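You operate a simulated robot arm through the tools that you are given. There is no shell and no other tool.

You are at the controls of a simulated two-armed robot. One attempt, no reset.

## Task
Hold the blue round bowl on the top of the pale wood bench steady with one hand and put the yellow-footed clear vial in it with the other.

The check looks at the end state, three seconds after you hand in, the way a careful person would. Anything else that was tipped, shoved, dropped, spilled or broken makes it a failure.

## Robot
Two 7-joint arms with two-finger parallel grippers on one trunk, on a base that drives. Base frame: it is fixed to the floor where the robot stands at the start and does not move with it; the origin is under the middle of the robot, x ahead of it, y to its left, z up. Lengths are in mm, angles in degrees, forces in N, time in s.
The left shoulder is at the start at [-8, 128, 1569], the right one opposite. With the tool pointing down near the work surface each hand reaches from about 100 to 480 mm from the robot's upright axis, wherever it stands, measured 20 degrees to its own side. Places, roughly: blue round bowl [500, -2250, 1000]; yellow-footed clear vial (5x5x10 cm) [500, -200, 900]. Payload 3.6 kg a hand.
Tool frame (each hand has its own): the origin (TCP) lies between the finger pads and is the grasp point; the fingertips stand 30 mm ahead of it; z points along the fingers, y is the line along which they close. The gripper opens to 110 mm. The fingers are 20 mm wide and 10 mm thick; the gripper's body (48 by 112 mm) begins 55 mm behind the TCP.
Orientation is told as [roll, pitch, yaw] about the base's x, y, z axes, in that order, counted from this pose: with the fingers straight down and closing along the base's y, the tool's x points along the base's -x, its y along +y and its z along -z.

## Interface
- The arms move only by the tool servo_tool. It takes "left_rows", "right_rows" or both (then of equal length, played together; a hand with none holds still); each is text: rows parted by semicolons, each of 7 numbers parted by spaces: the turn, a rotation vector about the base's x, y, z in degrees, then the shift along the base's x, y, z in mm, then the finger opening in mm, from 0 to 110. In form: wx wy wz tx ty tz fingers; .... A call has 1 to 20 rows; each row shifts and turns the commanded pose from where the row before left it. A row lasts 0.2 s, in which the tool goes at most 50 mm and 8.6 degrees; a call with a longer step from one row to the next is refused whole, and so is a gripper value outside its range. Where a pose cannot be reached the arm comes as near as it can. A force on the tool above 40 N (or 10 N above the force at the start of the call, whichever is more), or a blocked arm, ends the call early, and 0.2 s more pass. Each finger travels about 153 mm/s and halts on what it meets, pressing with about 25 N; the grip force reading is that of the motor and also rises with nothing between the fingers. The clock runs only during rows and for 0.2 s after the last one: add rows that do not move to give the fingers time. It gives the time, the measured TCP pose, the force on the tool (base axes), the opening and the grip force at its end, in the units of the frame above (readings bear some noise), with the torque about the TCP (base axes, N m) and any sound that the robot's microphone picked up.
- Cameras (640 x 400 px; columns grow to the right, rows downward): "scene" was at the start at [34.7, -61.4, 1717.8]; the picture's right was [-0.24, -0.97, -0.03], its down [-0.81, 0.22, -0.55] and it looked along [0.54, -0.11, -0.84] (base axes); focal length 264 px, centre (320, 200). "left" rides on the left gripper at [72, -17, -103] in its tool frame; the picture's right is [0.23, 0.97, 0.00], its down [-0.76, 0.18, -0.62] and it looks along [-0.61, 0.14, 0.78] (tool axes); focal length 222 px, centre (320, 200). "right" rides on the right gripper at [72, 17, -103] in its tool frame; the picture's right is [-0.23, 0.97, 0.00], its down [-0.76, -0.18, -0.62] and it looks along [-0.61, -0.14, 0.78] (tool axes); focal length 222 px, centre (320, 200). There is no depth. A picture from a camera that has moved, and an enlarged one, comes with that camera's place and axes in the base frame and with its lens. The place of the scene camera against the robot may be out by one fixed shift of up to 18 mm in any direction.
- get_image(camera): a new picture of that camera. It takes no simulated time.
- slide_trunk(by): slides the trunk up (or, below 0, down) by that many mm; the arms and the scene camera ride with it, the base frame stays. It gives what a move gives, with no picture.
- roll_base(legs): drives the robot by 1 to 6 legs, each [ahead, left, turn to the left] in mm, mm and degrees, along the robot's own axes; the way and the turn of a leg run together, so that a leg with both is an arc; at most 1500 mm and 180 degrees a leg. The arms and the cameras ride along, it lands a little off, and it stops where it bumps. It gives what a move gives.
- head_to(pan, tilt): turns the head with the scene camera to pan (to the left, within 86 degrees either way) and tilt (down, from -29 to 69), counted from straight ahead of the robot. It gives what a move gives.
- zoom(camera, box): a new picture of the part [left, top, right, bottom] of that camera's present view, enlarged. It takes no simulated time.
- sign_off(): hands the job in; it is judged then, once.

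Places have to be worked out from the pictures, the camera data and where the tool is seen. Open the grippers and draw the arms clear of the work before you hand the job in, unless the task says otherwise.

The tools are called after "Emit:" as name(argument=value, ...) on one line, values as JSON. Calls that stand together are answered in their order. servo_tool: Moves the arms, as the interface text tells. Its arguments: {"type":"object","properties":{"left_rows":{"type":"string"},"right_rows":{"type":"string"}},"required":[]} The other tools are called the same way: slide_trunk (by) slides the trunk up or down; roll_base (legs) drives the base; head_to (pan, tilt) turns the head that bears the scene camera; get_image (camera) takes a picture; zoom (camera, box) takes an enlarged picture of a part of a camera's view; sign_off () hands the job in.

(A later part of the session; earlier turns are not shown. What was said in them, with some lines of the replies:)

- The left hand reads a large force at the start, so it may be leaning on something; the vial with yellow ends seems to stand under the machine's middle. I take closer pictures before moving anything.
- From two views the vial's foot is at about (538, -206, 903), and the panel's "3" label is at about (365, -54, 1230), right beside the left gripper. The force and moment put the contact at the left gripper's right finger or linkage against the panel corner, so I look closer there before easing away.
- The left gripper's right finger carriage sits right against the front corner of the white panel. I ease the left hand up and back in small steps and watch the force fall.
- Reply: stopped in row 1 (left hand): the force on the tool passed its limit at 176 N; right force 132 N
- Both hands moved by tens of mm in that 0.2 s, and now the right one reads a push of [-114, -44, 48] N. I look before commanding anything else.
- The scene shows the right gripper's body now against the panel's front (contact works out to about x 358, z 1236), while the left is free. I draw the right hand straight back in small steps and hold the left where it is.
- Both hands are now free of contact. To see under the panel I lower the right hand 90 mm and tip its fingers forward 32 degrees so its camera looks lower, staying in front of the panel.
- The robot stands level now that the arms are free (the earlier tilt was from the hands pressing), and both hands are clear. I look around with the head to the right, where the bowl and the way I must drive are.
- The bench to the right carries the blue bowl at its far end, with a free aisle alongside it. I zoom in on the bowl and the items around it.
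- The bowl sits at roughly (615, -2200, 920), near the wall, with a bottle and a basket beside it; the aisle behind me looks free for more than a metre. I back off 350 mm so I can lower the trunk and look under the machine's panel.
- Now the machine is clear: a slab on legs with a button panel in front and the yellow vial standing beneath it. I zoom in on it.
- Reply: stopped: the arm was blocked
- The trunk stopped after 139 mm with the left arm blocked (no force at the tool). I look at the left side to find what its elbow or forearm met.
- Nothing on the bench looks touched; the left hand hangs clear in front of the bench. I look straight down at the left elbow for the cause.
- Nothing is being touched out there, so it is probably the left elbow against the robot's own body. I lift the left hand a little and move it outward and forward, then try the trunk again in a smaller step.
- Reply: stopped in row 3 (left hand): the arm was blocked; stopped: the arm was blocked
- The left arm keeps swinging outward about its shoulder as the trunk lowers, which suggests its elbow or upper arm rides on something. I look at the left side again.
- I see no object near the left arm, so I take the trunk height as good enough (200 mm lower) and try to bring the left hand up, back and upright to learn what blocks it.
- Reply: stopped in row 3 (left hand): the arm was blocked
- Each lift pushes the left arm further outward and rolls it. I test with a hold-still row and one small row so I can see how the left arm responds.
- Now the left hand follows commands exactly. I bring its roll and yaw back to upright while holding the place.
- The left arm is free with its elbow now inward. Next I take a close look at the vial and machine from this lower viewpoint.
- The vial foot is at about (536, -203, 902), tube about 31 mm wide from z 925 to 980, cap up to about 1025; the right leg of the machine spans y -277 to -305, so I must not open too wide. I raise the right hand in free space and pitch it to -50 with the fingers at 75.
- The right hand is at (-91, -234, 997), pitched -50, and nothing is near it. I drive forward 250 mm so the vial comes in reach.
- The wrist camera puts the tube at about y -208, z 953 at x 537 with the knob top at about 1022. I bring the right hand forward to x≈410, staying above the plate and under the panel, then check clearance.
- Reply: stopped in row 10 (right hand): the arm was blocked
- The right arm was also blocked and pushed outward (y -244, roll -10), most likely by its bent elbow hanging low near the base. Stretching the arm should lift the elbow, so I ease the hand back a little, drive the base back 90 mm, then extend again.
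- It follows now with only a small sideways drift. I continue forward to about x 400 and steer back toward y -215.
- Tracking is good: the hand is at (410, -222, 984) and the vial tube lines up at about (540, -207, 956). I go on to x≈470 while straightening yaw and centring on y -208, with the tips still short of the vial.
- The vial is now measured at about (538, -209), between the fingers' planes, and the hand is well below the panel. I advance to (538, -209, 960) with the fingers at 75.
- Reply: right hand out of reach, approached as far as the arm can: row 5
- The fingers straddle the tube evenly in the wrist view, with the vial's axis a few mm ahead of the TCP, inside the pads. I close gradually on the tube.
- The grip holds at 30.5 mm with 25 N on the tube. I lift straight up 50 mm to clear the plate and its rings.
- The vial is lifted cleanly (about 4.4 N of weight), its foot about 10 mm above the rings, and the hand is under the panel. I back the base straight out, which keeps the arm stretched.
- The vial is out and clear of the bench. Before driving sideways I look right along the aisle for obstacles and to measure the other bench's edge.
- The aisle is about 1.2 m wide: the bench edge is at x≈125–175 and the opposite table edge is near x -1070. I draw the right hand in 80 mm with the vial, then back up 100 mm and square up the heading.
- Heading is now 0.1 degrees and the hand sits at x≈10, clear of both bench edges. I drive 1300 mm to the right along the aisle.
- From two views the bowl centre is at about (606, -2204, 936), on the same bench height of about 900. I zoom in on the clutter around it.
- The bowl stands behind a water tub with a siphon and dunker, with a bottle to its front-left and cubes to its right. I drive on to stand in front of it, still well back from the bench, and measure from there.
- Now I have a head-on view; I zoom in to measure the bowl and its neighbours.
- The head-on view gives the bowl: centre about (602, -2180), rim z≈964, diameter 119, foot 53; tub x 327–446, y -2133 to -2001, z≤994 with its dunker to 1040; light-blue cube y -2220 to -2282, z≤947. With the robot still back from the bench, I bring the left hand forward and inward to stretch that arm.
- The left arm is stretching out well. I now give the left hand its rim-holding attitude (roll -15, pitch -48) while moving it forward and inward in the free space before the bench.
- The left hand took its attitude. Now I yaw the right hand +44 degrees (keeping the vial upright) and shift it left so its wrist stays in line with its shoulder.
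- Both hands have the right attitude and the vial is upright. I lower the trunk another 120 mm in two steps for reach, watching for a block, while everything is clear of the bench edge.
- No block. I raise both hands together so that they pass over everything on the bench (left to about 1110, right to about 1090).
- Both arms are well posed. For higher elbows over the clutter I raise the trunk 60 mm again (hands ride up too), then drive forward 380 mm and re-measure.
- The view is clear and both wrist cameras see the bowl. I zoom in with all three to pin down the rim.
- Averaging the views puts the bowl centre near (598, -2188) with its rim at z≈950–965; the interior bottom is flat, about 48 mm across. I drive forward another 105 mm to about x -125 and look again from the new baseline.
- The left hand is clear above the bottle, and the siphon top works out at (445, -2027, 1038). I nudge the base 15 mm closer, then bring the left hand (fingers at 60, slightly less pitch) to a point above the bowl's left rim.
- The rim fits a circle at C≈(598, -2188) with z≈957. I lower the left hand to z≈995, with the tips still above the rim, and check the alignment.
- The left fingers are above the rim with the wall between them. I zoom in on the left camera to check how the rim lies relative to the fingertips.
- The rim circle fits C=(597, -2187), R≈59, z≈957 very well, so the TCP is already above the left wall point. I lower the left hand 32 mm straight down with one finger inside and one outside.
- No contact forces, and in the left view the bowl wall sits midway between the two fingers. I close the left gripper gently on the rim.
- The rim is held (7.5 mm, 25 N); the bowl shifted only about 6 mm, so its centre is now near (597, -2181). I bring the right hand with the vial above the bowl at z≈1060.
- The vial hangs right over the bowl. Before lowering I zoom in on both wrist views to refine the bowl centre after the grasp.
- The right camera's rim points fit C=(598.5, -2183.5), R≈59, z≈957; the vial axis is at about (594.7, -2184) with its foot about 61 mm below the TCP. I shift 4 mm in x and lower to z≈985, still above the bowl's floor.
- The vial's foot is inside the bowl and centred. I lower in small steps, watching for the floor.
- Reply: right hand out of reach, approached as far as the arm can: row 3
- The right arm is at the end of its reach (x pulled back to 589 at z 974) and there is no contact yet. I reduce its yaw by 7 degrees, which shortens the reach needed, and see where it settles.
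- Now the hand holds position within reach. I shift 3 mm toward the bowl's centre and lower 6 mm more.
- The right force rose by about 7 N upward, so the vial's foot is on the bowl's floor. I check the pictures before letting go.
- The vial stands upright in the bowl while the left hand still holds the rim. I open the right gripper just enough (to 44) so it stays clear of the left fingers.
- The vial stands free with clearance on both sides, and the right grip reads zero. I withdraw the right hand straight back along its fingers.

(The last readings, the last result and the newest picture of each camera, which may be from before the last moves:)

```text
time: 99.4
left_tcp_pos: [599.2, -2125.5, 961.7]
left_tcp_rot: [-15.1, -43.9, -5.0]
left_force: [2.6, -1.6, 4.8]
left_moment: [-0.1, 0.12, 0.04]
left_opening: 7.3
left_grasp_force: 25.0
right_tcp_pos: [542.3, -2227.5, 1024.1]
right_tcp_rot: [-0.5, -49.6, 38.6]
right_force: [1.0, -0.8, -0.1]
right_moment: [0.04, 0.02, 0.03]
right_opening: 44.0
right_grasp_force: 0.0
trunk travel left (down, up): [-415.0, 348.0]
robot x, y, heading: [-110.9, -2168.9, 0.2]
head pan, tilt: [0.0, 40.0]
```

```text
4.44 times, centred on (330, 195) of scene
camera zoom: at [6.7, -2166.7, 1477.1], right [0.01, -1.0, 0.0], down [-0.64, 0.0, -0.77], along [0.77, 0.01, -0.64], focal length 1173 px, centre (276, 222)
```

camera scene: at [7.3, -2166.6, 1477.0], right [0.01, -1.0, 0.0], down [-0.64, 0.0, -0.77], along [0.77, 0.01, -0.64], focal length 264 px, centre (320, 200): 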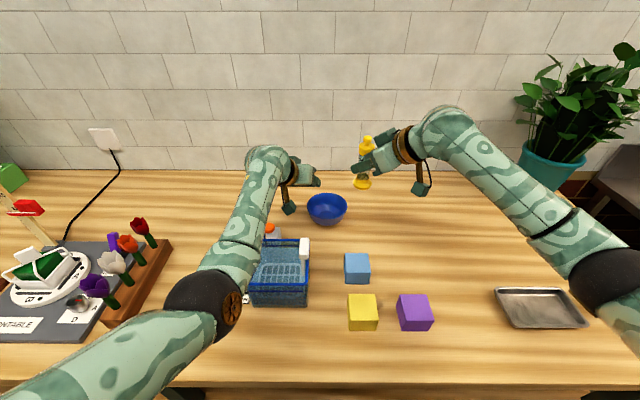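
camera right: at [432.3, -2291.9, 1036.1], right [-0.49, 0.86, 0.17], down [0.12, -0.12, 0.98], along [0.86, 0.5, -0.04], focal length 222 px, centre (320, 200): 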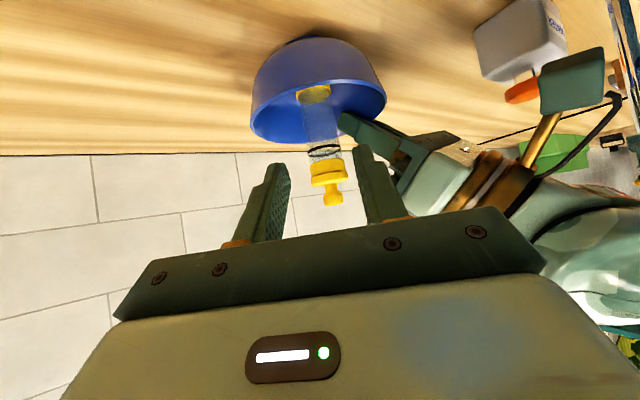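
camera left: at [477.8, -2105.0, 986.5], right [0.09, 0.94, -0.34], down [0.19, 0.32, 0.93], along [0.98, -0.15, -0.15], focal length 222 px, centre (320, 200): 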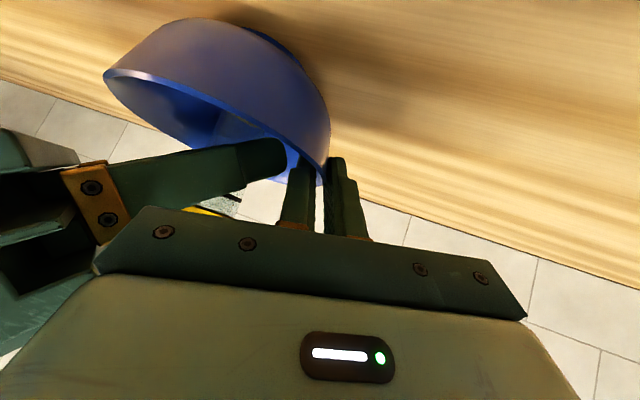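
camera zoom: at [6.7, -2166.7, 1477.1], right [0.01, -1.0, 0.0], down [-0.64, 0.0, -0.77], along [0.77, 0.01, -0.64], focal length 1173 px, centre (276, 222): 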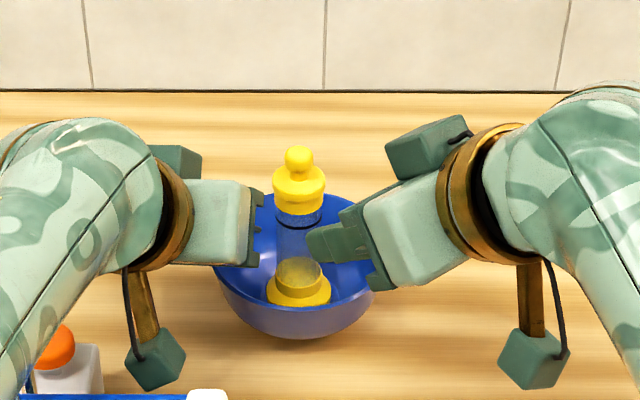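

The vial stands upright in the bowl by itself. I draw the right hand further up and away from the bowl.

Emit:
servo_tool(right_rows="0 0 0 -10 -10 15 44; 0 0 0 -10 -10 18 44; 0 0 0 -10 -10 20 44; 0 0 0 -10 -10 20 44; 0 0 0 -10 -10 20 44; 0 0 0 0 0 0 44")

Emit:
zoom(camera="left", box=[80, 0, 400, 240])

Emit:
get_image(camera="scene")

```text
time: 100.8
left_tcp_pos: [599.7, -2125.2, 961.4]
left_tcp_rot: [-15.4, -43.9, -4.9]
left_force: [0.3, -1.2, 4.8]
left_moment: [-0.09, 0.13, 0.03]
left_opening: 7.1
left_grasp_force: 25.4
right_tcp_pos: [490.7, -2276.8, 1115.4]
right_tcp_rot: [-0.6, -49.5, 38.7]
right_force: [-0.4, -0.3, 1.0]
right_moment: [0.02, 0.0, 0.01]
right_opening: 44.0
right_grasp_force: 0.2
trunk travel left (down, up): [-415.0, 348.0]
robot x, y, heading: [-111.9, -2170.5, 0.4]
head pan, tilt: [0.0, 40.0]
```

```text
1.67 times, centred on (240, 120) of left
camera zoom: at [477.7, -2105.0, 986.5], right [0.09, 0.94, -0.34], down [0.19, 0.32, 0.93], along [0.98, -0.15, -0.15], focal length 370 px, centre (453, 333)
```

zoom: 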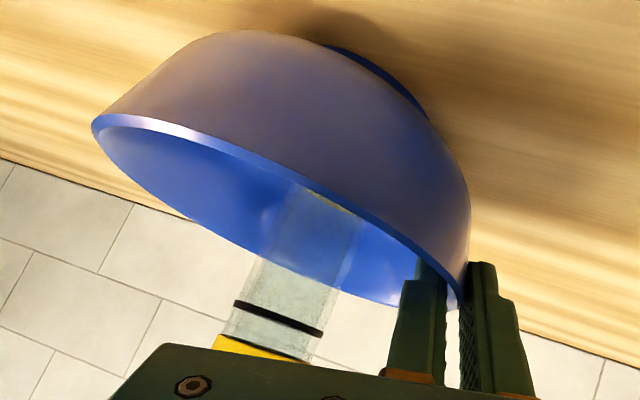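

```text
taken
camera scene: at [6.7, -2166.6, 1477.1], right [0.01, -1.0, 0.0], down [-0.64, 0.0, -0.77], along [0.77, 0.01, -0.64], focal length 264 px, centre (320, 200)
```

scene: 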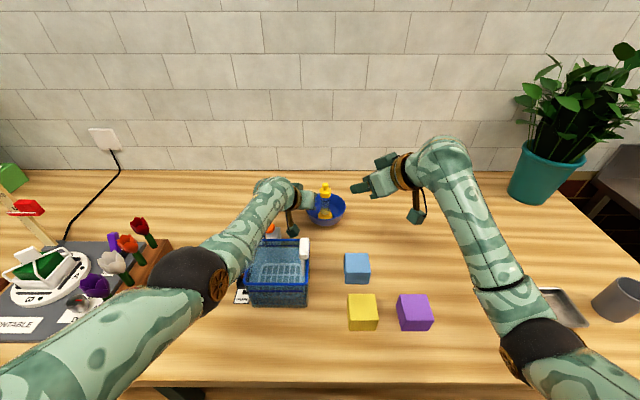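

The right hand is clear and the vial stays put. I open the left gripper gently to 34 to let go of the rim.

Emit:
servo_tool(left_rows="0 0 0 0 0 0 11; 0 0 0 0 0 0 15; 0 0 0 0 0 0 20; 0 0 0 0 0 0 26; 0 0 0 0 0 0 32; 0 0 0 0 0 0 34; 0 0 0 0 0 0 34")

Emit:
get_image(camera="left")

Emit:
zoom(camera="scene", box=[270, 150, 390, 240])

```text
time: 102.4
left_tcp_pos: [600.4, -2125.3, 960.6]
left_tcp_rot: [-15.2, -43.9, -4.9]
left_force: [0.1, 0.4, 0.6]
left_moment: [0.04, 0.04, -0.02]
left_opening: 34.2
left_grasp_force: 0.0
right_tcp_pos: [491.6, -2275.7, 1114.6]
right_tcp_rot: [-0.3, -49.5, 38.8]
right_force: [-0.1, -0.5, 0.2]
right_moment: [-0.02, -0.03, 0.03]
right_opening: 44.1
right_grasp_force: 0.1
trunk travel left (down, up): [-415.0, 348.0]
robot x, y, heading: [-111.4, -2172.7, 0.5]
head pan, tilt: [0.0, 40.0]
```

```text
taken
camera left: at [478.0, -2104.8, 986.2], right [0.09, 0.94, -0.34], down [0.19, 0.32, 0.93], along [0.98, -0.15, -0.15], focal length 222 px, centre (320, 200)
```

left: 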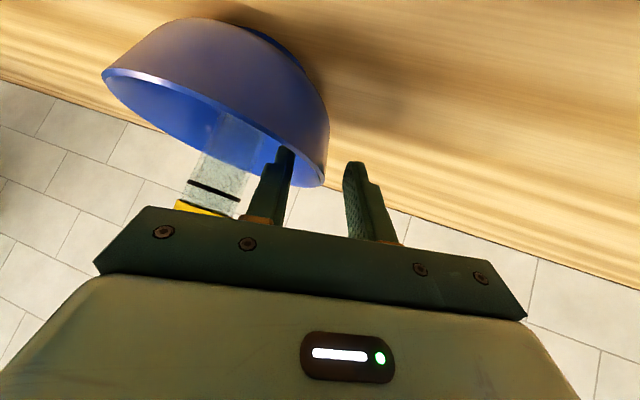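

```text
4.44 times, centred on (330, 195) of scene
camera zoom: at [7.3, -2166.5, 1477.0], right [0.01, -1.0, 0.0], down [-0.64, 0.0, -0.77], along [0.77, 0.01, -0.64], focal length 1173 px, centre (276, 222)
```

zoom: 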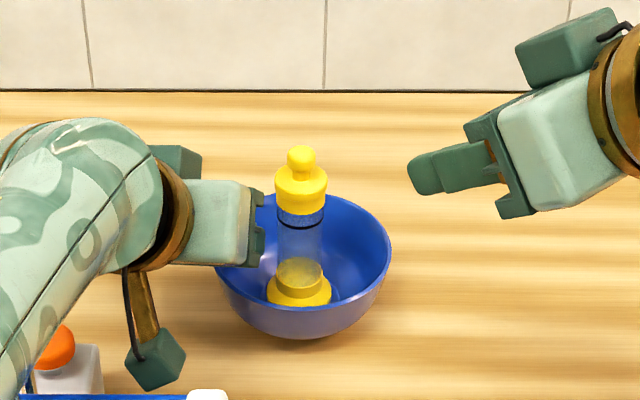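

The left hand is free of the rim with no force, and the vial and bowl have not moved. I lift the left hand straight up out of the bowl.

Emit:
servo_tool(left_rows="0 0 0 0 0 6 34; 0 0 0 0 0 10 34; 0 0 0 0 0 12 34; 0 0 0 0 0 14 34; 0 0 0 0 2 14 34; 0 0 0 -3 4 14 34; 0 0 0 -5 6 14 34; 0 0 0 0 0 0 34")

Emit:
zoom(camera="scene", box=[230, 130, 410, 260])

```text
time: 104.2
left_tcp_pos: [593.3, -2114.8, 1044.6]
left_tcp_rot: [-15.3, -43.8, -4.9]
left_force: [-1.1, -0.3, 0.4]
left_moment: [0.02, 0.01, -0.03]
left_opening: 34.1
left_grasp_force: 0.1
right_tcp_pos: [491.3, -2276.2, 1114.0]
right_tcp_rot: [-0.4, -49.5, 38.6]
right_force: [0.3, -0.4, 0.1]
right_moment: [0.0, -0.03, -0.02]
right_opening: 44.2
right_grasp_force: 0.0
trunk travel left (down, up): [-415.0, 348.0]
robot x, y, heading: [-113.7, -2173.2, 0.0]
head pan, tilt: [0.0, 40.0]
```

```text
3.08 times, centred on (320, 195) of scene
camera zoom: at [7.4, -2166.6, 1477.0], right [0.01, -1.0, 0.0], down [-0.64, 0.0, -0.77], along [0.77, 0.01, -0.64], focal length 812 px, centre (320, 215)
```

zoom: 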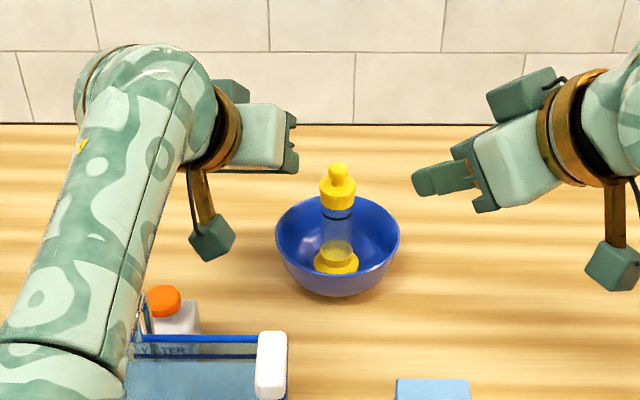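

Both bowl and vial stand undisturbed. I raise both hands well above the clutter along the way they came and open the grippers.

Emit:
servo_tool(left_rows="0 0 0 -10 16 25 34; 0 0 0 -10 16 25 34; 0 0 0 -10 16 25 50; 0 0 0 -10 16 25 70; 0 0 0 -10 16 25 90; 0 0 0 0 0 0 100", right_rows="0 0 0 -6 -4 10 44; 0 0 0 -6 -4 10 50; 0 0 0 -6 -4 10 60; 0 0 0 -6 -4 10 70; 0 0 0 -6 -4 10 85; 0 0 0 0 0 0 100")

Emit:
get_image(camera="scene")

```text
time: 105.6
left_tcp_pos: [542.1, -2036.1, 1171.1]
left_tcp_rot: [-15.2, -43.7, -4.8]
left_force: [0.5, -0.1, 0.9]
left_moment: [-0.01, 0.01, -0.05]
left_opening: 100.0
left_grasp_force: 0.0
right_tcp_pos: [462.5, -2297.1, 1166.0]
right_tcp_rot: [-0.4, -49.5, 38.7]
right_force: [0.5, 0.0, -0.4]
right_moment: [0.0, 0.01, -0.02]
right_opening: 100.2
right_grasp_force: 0.0
trunk travel left (down, up): [-415.0, 348.0]
robot x, y, heading: [-110.1, -2174.0, 0.5]
head pan, tilt: [0.0, 40.0]
```

```text
taken
camera scene: at [7.6, -2166.5, 1477.0], right [0.01, -1.0, 0.0], down [-0.64, 0.0, -0.77], along [0.77, 0.01, -0.64], focal length 264 px, centre (320, 200)
```

scene: 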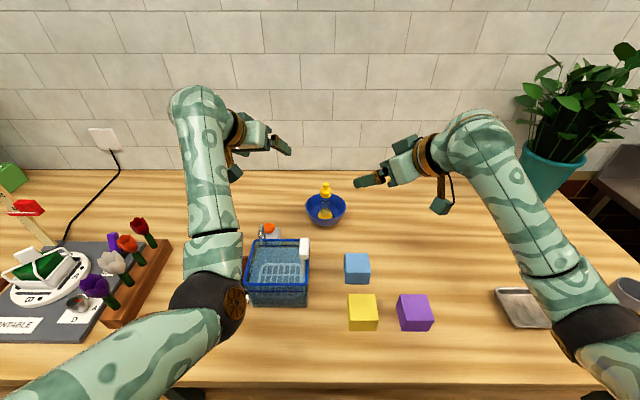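

Everything is in place and the hands are high and open. I back the base 400 mm so the arms leave the bench, then take a last look.

Emit:
roll_base(legs=[[-400, 0, 0]])

Emit:
head_to(pan=0, tilt=30)

Emit:
get_image(camera="scene")

Emit:
zoom(camera="scene", box=[230, 150, 400, 260])

```text
time: 108.1
left_tcp_pos: [142.6, -2033.9, 1172.0]
left_tcp_rot: [-15.2, -43.8, -4.4]
left_force: [-0.3, -0.6, 0.0]
left_moment: [0.0, 0.01, 0.0]
left_opening: 100.4
left_grasp_force: 0.0
right_tcp_pos: [66.5, -2297.8, 1166.1]
right_tcp_rot: [-0.5, -49.7, 39.3]
right_force: [0.3, -0.8, 0.2]
right_moment: [0.03, 0.04, 0.0]
right_opening: 100.0
right_grasp_force: 0.1
trunk travel left (down, up): [-415.0, 348.0]
robot x, y, heading: [-510.7, -2173.8, 1.1]
head pan, tilt: [0.0, 40.0]
```

```text
time: 108.8
left_tcp_pos: [143.6, -2034.2, 1171.9]
left_tcp_rot: [-15.1, -43.8, -4.4]
left_force: [-0.8, 0.2, -0.6]
left_moment: [0.02, 0.0, -0.02]
left_opening: 100.1
left_grasp_force: 0.0
right_tcp_pos: [67.2, -2296.0, 1164.9]
right_tcp_rot: [-0.4, -49.4, 39.2]
right_force: [-0.6, 0.7, -0.3]
right_moment: [-0.02, 0.03, 0.0]
right_opening: 100.3
right_grasp_force: 0.1
trunk travel left (down, up): [-415.0, 348.0]
robot x, y, heading: [-509.5, -2174.7, 1.0]
head pan, tilt: [0.0, 30.0]
```

```text
taken
camera scene: at [-384.1, -2169.7, 1492.3], right [0.02, -1.0, 0.0], down [-0.5, -0.01, -0.87], along [0.87, 0.01, -0.5], focal length 264 px, centre (320, 200)
```

scene: 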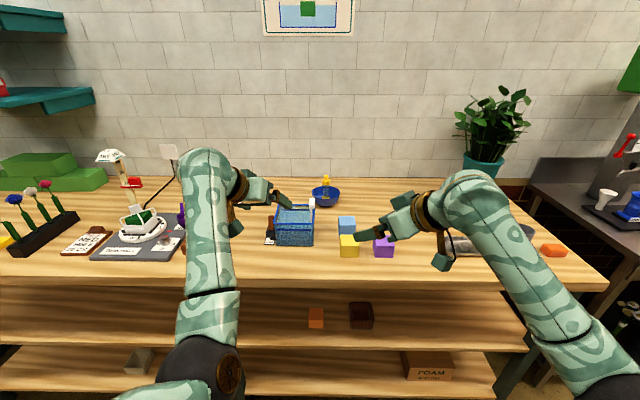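

```text
3.64 times, centred on (315, 205) of scene
camera zoom: at [-384.1, -2169.7, 1492.3], right [0.02, -1.0, 0.0], down [-0.5, -0.01, -0.87], along [0.87, 0.01, -0.5], focal length 960 px, centre (338, 182)
```

zoom: 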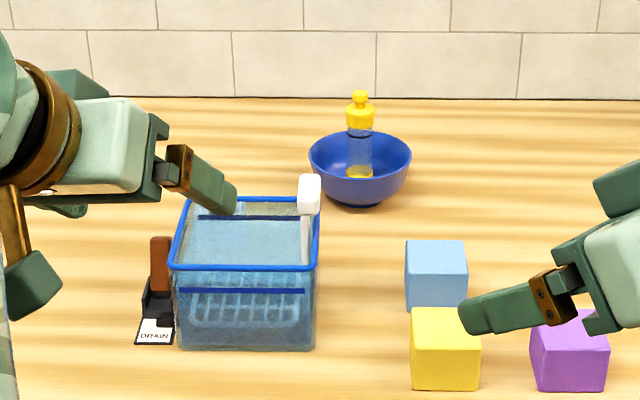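

The final view shows the vial standing upright in the blue bowl, the neighbours (tub, bottle, lever, cubes) all in place, and both arms open and clear of the bench. I hand the job in.

Emit:
sign_off()

```text
The job is handed in.
```

The yellow-footed vial is standing upright in the blue bowl. I handed the job in with both grippers open and the arms drawn back from the bench.

- **Placing it:** The left hand held the bowl's left rim while the right hand lowered the vial in and let go. When the left gripper closed on the rim, the bowl shifted about 3–6 mm. It stayed level and did not move noticeably after that.
- **Around the bowl:** In the last picture the tub, dunker, lever and cubes were where they started. The bottle was hidden behind the left hand in that picture, but it stood in place in the one before.
- **At the start:** Both hands pressed against the dispenser's button panel in the first second, with forces above 100 N, before I freed them. In later pictures from that area, the dispenser and the items on that bench looked unmoved. I did not go back for a close look at the end.
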